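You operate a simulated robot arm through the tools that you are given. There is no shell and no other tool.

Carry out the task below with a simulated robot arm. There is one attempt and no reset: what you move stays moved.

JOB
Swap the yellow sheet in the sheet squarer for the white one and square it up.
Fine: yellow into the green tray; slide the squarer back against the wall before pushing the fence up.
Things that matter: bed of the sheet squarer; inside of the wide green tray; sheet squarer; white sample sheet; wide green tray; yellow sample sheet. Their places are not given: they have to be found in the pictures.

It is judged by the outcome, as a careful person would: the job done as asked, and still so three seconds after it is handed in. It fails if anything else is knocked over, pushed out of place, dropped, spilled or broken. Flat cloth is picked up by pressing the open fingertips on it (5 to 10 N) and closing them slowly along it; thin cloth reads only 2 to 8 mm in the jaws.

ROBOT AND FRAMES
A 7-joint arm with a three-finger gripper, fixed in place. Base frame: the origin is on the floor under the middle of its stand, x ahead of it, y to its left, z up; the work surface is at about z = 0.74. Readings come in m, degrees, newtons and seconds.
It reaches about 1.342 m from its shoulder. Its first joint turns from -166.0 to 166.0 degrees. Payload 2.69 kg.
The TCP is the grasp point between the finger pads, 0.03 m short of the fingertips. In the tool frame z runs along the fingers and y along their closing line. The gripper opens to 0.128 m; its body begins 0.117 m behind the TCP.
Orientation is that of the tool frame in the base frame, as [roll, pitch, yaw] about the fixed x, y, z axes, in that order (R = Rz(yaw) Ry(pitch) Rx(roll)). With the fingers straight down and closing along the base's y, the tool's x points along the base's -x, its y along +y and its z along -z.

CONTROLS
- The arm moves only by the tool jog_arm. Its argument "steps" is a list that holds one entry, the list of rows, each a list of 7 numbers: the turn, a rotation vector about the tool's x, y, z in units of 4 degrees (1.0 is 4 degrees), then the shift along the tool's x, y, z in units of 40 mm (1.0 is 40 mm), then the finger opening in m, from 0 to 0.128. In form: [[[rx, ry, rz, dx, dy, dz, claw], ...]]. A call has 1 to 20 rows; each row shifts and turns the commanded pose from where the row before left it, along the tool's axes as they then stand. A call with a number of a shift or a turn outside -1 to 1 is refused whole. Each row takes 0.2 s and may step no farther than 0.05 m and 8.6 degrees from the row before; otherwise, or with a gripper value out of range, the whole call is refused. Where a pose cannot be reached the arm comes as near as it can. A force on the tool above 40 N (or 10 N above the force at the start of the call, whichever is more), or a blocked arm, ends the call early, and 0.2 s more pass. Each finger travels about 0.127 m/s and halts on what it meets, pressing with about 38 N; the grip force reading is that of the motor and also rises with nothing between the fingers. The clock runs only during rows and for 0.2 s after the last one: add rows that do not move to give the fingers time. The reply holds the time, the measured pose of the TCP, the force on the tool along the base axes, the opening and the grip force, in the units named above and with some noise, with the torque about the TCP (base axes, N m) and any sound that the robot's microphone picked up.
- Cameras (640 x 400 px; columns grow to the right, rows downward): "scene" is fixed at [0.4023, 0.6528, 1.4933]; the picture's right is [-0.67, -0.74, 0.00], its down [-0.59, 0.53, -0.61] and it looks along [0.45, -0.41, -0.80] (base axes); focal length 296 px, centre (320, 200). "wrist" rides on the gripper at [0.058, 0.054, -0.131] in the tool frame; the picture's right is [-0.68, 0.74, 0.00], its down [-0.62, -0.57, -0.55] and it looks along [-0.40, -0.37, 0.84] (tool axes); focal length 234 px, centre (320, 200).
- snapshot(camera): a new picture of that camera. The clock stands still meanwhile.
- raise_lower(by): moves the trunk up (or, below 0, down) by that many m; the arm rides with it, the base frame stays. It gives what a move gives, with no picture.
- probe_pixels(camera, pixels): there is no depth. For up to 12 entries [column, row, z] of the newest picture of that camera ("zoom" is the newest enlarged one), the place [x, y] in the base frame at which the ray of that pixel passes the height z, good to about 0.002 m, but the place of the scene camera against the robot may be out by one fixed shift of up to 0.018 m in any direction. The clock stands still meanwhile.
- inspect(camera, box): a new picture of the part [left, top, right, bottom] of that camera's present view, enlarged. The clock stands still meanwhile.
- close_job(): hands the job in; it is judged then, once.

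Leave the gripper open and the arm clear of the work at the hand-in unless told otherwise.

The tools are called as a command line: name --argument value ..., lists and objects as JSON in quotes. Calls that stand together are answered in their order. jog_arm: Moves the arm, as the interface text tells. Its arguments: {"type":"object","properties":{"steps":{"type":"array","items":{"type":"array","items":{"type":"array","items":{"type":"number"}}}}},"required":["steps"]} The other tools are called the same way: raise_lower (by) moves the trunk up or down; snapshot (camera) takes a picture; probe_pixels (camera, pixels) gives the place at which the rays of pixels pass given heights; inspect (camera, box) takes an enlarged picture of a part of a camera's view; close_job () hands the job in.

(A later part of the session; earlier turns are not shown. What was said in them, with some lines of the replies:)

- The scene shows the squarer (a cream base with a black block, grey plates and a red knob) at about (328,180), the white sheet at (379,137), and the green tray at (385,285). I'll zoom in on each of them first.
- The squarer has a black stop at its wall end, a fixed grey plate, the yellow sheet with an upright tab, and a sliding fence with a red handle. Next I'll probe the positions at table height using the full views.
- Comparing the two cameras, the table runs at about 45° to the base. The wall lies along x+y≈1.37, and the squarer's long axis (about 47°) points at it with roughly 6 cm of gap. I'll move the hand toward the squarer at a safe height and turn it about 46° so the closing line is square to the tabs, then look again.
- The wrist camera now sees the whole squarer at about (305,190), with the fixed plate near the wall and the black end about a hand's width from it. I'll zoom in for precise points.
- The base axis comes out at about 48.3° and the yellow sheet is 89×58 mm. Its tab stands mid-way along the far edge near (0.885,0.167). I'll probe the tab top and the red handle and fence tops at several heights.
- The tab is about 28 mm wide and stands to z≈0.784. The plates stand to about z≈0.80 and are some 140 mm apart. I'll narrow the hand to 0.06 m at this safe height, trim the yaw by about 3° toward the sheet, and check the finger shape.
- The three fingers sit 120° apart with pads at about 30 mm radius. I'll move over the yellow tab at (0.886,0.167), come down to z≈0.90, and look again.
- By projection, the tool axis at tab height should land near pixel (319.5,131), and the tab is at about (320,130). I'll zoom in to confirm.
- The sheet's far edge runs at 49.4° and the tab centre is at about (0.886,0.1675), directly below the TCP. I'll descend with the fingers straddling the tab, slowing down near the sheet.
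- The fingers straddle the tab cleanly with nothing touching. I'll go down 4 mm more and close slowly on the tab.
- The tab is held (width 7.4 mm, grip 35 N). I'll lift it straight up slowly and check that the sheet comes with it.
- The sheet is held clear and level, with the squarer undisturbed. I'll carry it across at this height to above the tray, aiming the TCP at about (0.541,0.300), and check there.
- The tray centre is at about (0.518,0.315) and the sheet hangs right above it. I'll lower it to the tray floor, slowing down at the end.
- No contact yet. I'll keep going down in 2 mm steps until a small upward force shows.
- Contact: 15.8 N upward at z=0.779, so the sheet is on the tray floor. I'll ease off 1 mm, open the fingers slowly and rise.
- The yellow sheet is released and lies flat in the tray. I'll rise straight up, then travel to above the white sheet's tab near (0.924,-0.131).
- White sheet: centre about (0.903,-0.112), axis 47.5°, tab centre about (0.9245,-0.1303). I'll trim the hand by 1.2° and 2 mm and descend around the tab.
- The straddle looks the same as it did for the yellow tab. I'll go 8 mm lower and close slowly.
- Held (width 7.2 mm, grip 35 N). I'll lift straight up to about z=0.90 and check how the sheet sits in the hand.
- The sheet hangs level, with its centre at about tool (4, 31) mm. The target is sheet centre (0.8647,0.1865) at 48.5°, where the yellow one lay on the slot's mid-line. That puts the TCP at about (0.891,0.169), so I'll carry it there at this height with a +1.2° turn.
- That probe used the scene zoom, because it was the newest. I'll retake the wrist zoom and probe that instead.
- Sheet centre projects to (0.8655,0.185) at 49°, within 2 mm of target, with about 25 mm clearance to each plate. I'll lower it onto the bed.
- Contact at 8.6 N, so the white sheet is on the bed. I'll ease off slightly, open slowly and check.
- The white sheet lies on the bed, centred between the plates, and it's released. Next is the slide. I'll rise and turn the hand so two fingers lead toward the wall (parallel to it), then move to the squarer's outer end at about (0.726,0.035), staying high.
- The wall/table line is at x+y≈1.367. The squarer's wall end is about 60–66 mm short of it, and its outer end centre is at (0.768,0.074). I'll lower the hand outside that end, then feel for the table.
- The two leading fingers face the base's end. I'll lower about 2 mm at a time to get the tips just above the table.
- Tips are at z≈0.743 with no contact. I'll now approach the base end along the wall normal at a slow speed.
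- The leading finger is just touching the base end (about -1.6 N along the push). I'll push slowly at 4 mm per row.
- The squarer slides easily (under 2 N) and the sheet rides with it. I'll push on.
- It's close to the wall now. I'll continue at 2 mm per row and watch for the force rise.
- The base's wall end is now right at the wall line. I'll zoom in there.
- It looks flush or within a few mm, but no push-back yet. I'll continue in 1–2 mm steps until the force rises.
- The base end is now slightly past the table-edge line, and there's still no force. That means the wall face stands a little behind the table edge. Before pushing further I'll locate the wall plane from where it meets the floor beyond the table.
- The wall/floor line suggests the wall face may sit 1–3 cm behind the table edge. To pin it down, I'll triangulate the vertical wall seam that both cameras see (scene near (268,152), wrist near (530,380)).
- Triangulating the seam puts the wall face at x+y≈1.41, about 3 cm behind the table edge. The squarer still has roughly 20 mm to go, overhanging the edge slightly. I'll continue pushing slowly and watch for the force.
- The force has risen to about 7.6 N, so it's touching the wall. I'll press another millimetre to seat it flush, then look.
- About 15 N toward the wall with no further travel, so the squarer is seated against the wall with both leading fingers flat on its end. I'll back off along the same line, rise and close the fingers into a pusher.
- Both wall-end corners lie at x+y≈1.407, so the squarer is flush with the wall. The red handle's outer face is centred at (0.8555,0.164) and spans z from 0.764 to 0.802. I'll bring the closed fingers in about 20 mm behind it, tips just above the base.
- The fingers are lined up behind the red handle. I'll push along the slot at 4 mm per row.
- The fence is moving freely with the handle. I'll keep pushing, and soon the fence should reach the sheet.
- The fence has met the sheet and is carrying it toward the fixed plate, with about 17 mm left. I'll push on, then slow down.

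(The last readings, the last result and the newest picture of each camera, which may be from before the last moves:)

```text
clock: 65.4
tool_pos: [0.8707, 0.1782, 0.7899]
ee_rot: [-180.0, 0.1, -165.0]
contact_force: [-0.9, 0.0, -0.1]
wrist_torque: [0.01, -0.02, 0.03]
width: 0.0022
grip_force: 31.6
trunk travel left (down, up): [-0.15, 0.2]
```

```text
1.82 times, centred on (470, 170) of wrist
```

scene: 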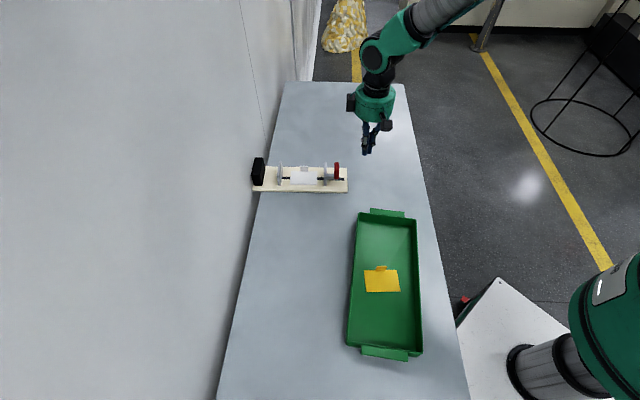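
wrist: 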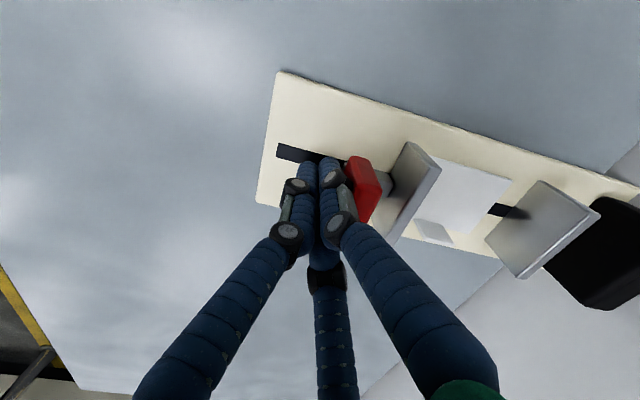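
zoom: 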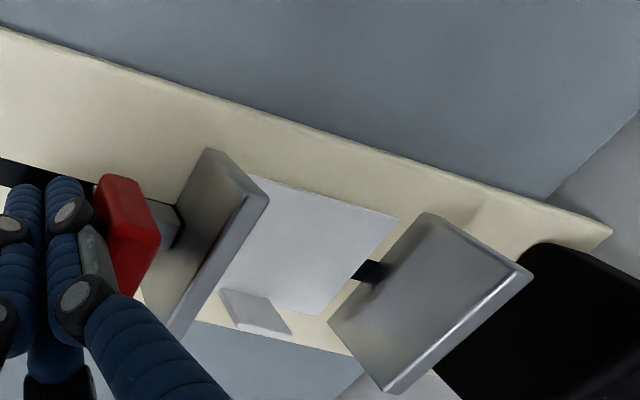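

About 8 mm remains between sheet and fixed plate. I'll continue at 2 mm per row.

jog_arm --steps '[[[0, 0, 0, -0.0433, 0.025, 0, 0.0], [0, 0, 0, -0.0433, 0.025, 0, 0.0], [0, 0, 0, -0.0433, 0.025, 0, 0.0], [0, 0, 0, 0, 0, 0, 0.0]]]'

inspect --camera "scene" --box '[245, 140, 345, 200]'

```text
clock: 66.4
tool_pos: [0.8736, 0.1822, 0.7891]
ee_rot: [180.0, 0.0, -165.0]
contact_force: [0.1, 0.0, 0.3]
wrist_torque: [-0.02, 0.02, 0.0]
width: 0.0021
grip_force: 31.5
trunk travel left (down, up): [-0.15, 0.2]
```

```text
6.40 times, centred on (295, 170) of scene
```

zoom: 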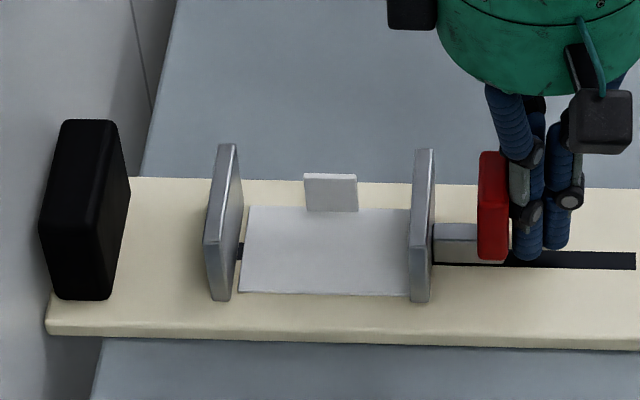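

jog_arm --steps '[[[0, 0, 0, -0.0325, 0.01875, 0, 0.0], [0, 0, 0, -0.0325, 0.01875, 0, 0.0], [0, 0, 0, 0, 0, 0, 0.0]]]'

inspect --camera "scene" --box '[245, 140, 345, 200]'

```text
clock: 67.2
tool_pos: [0.8764, 0.1833, 0.7895]
ee_rot: [-180.0, 0.1, -165.1]
contact_force: [0.9, 0.1, -0.5]
wrist_torque: [0.01, 0.0, 0.04]
width: 0.0022
grip_force: 31.4
trunk travel left (down, up): [-0.15, 0.2]
```

```text
6.40 times, centred on (295, 170) of scene
```

zoom: 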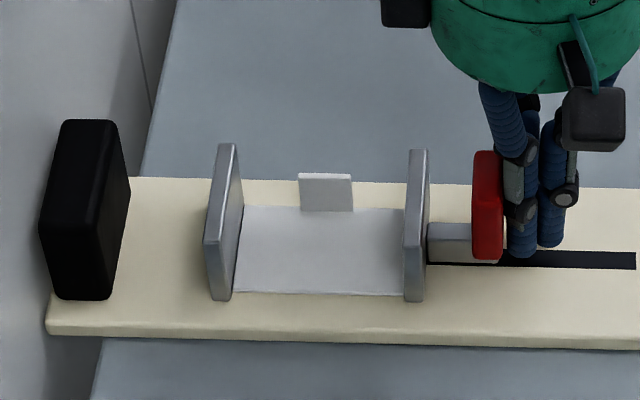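

The sheet edge is now at the fixed plate. I'll take 1 mm steps until the force shows it's seated.

jog_arm --steps '[[[0, 0, 0, -0.0217, 0.0125, 0, 0.0], [0, 0, 0, -0.0217, 0.0125, 0, 0.0], [0, 0, 0, 0, 0, 0, 0.0]]]'

```text
clock: 68.0
tool_pos: [0.8758, 0.1851, 0.7892]
ee_rot: [-180.0, -0.2, -164.9]
contact_force: [-7.5, -5.4, 1.4]
wrist_torque: [0.17, -0.12, 0.12]
width: 0.0061
grip_force: 31.4
trunk travel left (down, up): [-0.15, 0.2]
```

The force rose to about 9 N, so the sheet is clamped between fence and fixed plate. One more 0.5 mm nudge to be firm, then I'll look.

jog_arm --steps '[[[0, 0, 0, -0.0108, 0.00625, 0, 0.0], [0, 0, 0, 0, 0, 0, 0.0]]]'

inspect --camera "scene" --box '[245, 140, 345, 200]'

inspect --camera "wrist" --box '[300, 60, 640, 280]'

```text
clock: 68.6
tool_pos: [0.8768, 0.1852, 0.7888]
ee_rot: [180.0, 0.0, -165.0]
contact_force: [-9.3, -5.6, 0.8]
wrist_torque: [0.14, -0.17, 0.17]
width: 0.006
grip_force: 31.2
trunk travel left (down, up): [-0.15, 0.2]
```

```text
6.40 times, centred on (295, 170) of scene
```

zoom: 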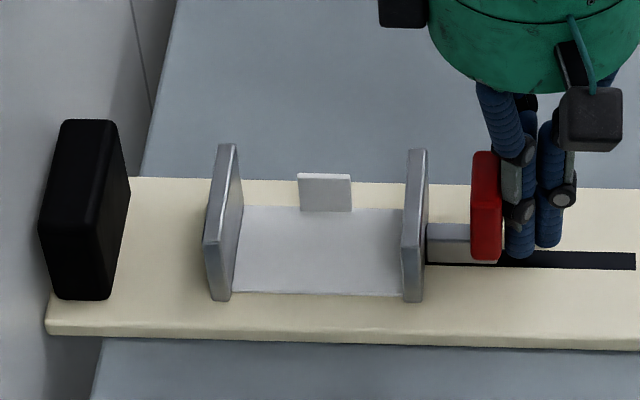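

```text
1.82 times, centred on (470, 170) of wrist
```

zoom: 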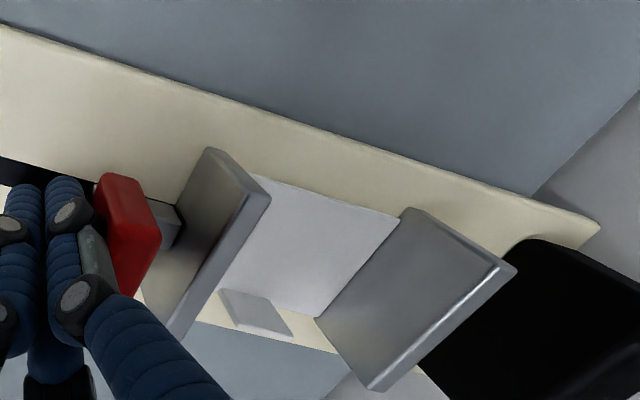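

The sheet is snug between the two plates and the squarer is still at the wall. I'll back away slowly along the push line, then rise.

jog_arm --steps '[[[0, 0, 0, 0.0433, -0.025, 0, 0.0], [0, 0, 0, 0.0866, -0.05, 0, 0.0], [0, 0, 0, 0.173, -0.1, 0, 0.0], [0, 0, 0, 0.26, -0.15, 0, 0.0], [0, 0, 0, 0, 0, -0.5, 0.0], [0, 0, 0, 0, 0, -0.9, 0.0], [0, 0, 0, 0, 0, -0.9, 0.0], [0, 0, 0, 0, 0, -0.9, 0.0], [0, 0, 0, 0, 0, 0, 0.0]]]'

inspect --camera "scene" --box '[245, 140, 375, 210]'

inspect --camera "wrist" --box '[300, 60, 640, 280]'

```text
clock: 70.6
tool_pos: [0.8581, 0.169, 0.9166]
ee_rot: [-180.0, 0.0, -165.1]
contact_force: [0.1, -0.1, 0.4]
wrist_torque: [-0.02, -0.08, -0.03]
width: 0.0022
grip_force: 30.9
trunk travel left (down, up): [-0.15, 0.2]
```

```text
4.92 times, centred on (310, 175) of scene
```

zoom: 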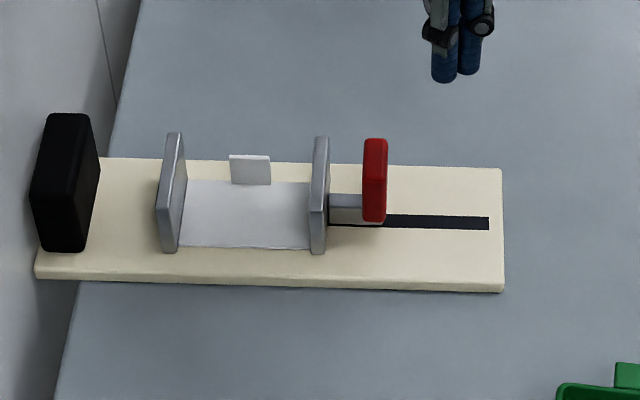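

```text
1.82 times, centred on (470, 170) of wrist
```

zoom: 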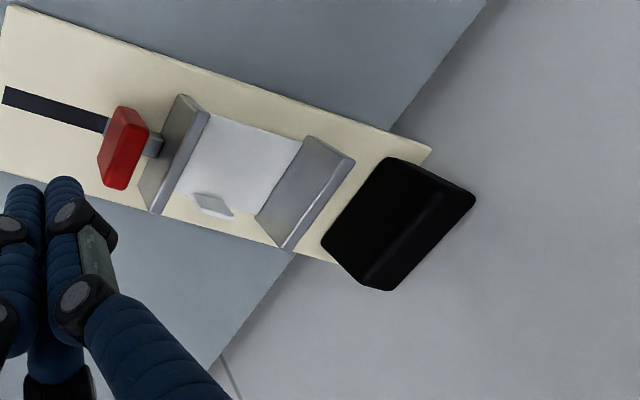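

The fence stayed in place with the sheet snug. I'll check the wall end and the sheet/plate positions numerically.

probe_pixels --camera "zoom" --pixels '[[432, 149, 0.752], [330, 262, 0.752], [13, 5, 0.752], [211, 113, 0.755], [302, 142, 0.755], [178, 194, 0.755], [258, 216, 0.755], [212, 116, 0.795], [160, 214, 0.795], [303, 137, 0.795], [355, 161, 0.795], [291, 250, 0.795]]'

inspect --camera "wrist" --box '[370, 100, 500, 200]'

inspect --camera "scene" --box '[270, 155, 320, 195]'

```text
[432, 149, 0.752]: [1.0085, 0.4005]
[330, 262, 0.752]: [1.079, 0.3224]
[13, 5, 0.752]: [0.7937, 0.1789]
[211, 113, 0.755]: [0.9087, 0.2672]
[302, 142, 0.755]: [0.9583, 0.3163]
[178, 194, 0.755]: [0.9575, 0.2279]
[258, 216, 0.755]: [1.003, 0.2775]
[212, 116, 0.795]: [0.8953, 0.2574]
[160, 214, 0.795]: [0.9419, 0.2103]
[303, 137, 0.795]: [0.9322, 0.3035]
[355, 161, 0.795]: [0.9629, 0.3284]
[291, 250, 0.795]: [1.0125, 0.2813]
```

```text
4.00 times, centred on (435, 150) of wrist
```

zoom: 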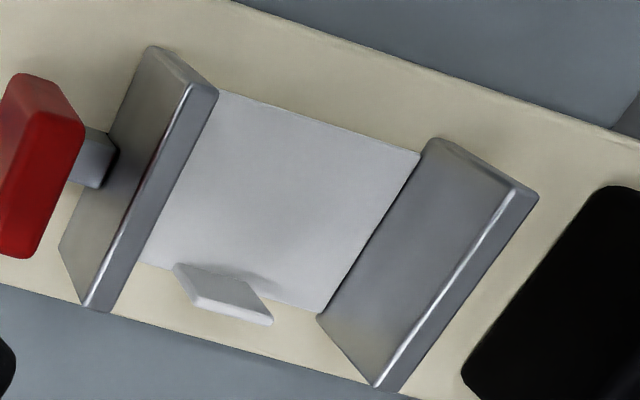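

```text
10.00 times, centred on (295, 175) of scene
```

zoom: 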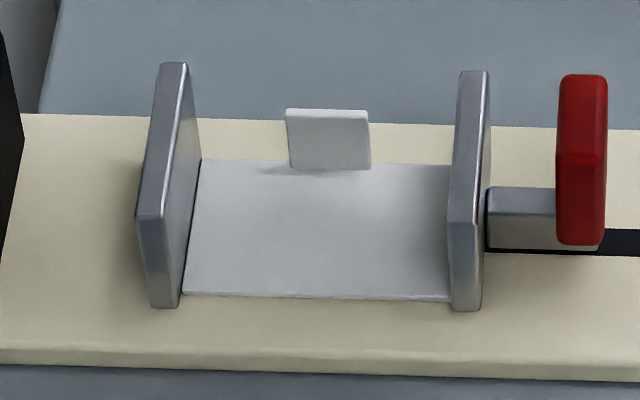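

The sheet sits evenly against the fixed plate and the fence, and the base end is still at the wall. I'll rise, move the arm clear to about its start position and open the gripper.

jog_arm --steps '[[[0, 0, 0, 0, 0, -0.8, 0.0], [0, 0, 0, 0, 0, -0.8, 0.0], [0, 0, 0, 0, 0, -0.7, 0.0], [0, 0, 0, 0.746, -0.562, 0, 0.0], [0, 0, 0, 0.746, -0.562, 0, 0.0], [0, 0, 0, 0.746, -0.562, 0, 0.0], [0, 0, 0, 0.746, -0.562, 0, 0.02], [0, 0, 0, 0.746, -0.562, 0, 0.05], [0, 0, 0, 0.746, -0.562, 0, 0.08], [0, 0, 0, 0.746, -0.562, 0, 0.11], [0, 0, 0, 0, 0, 0, 0.128], [0, 0, 0, 0, 0, 0, 0.128], [0, 0, 0, 0, 0, 0, 0.128]]]'

snapshot --camera "scene"

inspect --camera "scene" --box '[240, 130, 400, 230]'

inspect --camera "scene" --box '[330, 200, 440, 370]'

```text
clock: 73.4
tool_pos: [0.6962, -0.0398, 1.0101]
ee_rot: [179.9, 0.0, -165.0]
contact_force: [-0.3, -0.4, 1.0]
wrist_torque: [-0.02, 0.04, -0.01]
width: 0.128
grip_force: 0.1
trunk travel left (down, up): [-0.15, 0.2]
```

```text
taken
```

scene: 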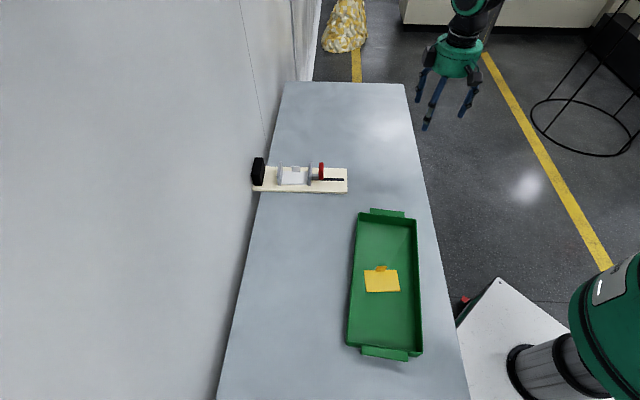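

```text
4.00 times, centred on (320, 180) of scene
```

zoom: 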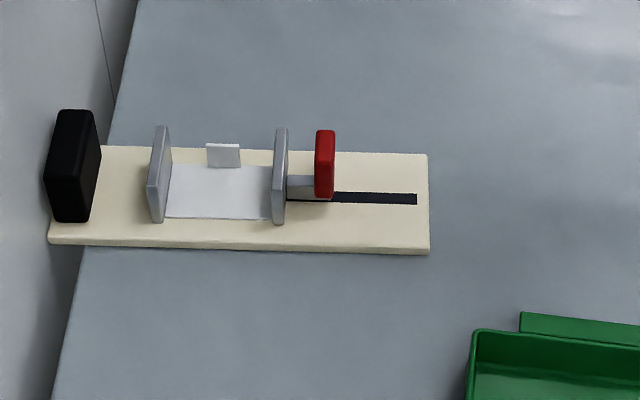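

```text
2.35 times, centred on (385, 285) of scene
```

zoom: 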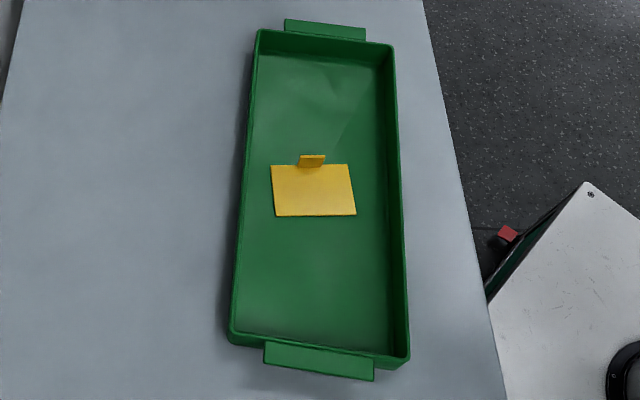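

The yellow sheet lies flat in the green tray. The white sheet is squared between the fence and the fixed plate, and the squarer is against the wall. The arm is clear with the gripper open, so I'm handing the job in.

close_job

```text
The job is handed in.
```

The job is done and handed in. The white sheet is squared up in the sheet squarer and the yellow one is in the green tray.

- **Yellow sheet:** it lies flat near the middle of the wide green tray.
- **Squarer:** I slid it back until it pressed against the wall, before touching the fence. The wall is about 3 cm behind the table edge, so that end of the squarer overhangs the table slightly. It sits steady.
- **White sheet:** I pushed the fence up by its red handle until the sheet was snug between the fence and the fixed plate. The fence stayed in place after I backed off.

The last pictures show nothing else moved. The arm is clear of the work and the gripper is open. The hand-in returned no verdict, so I can't say how it was judged.
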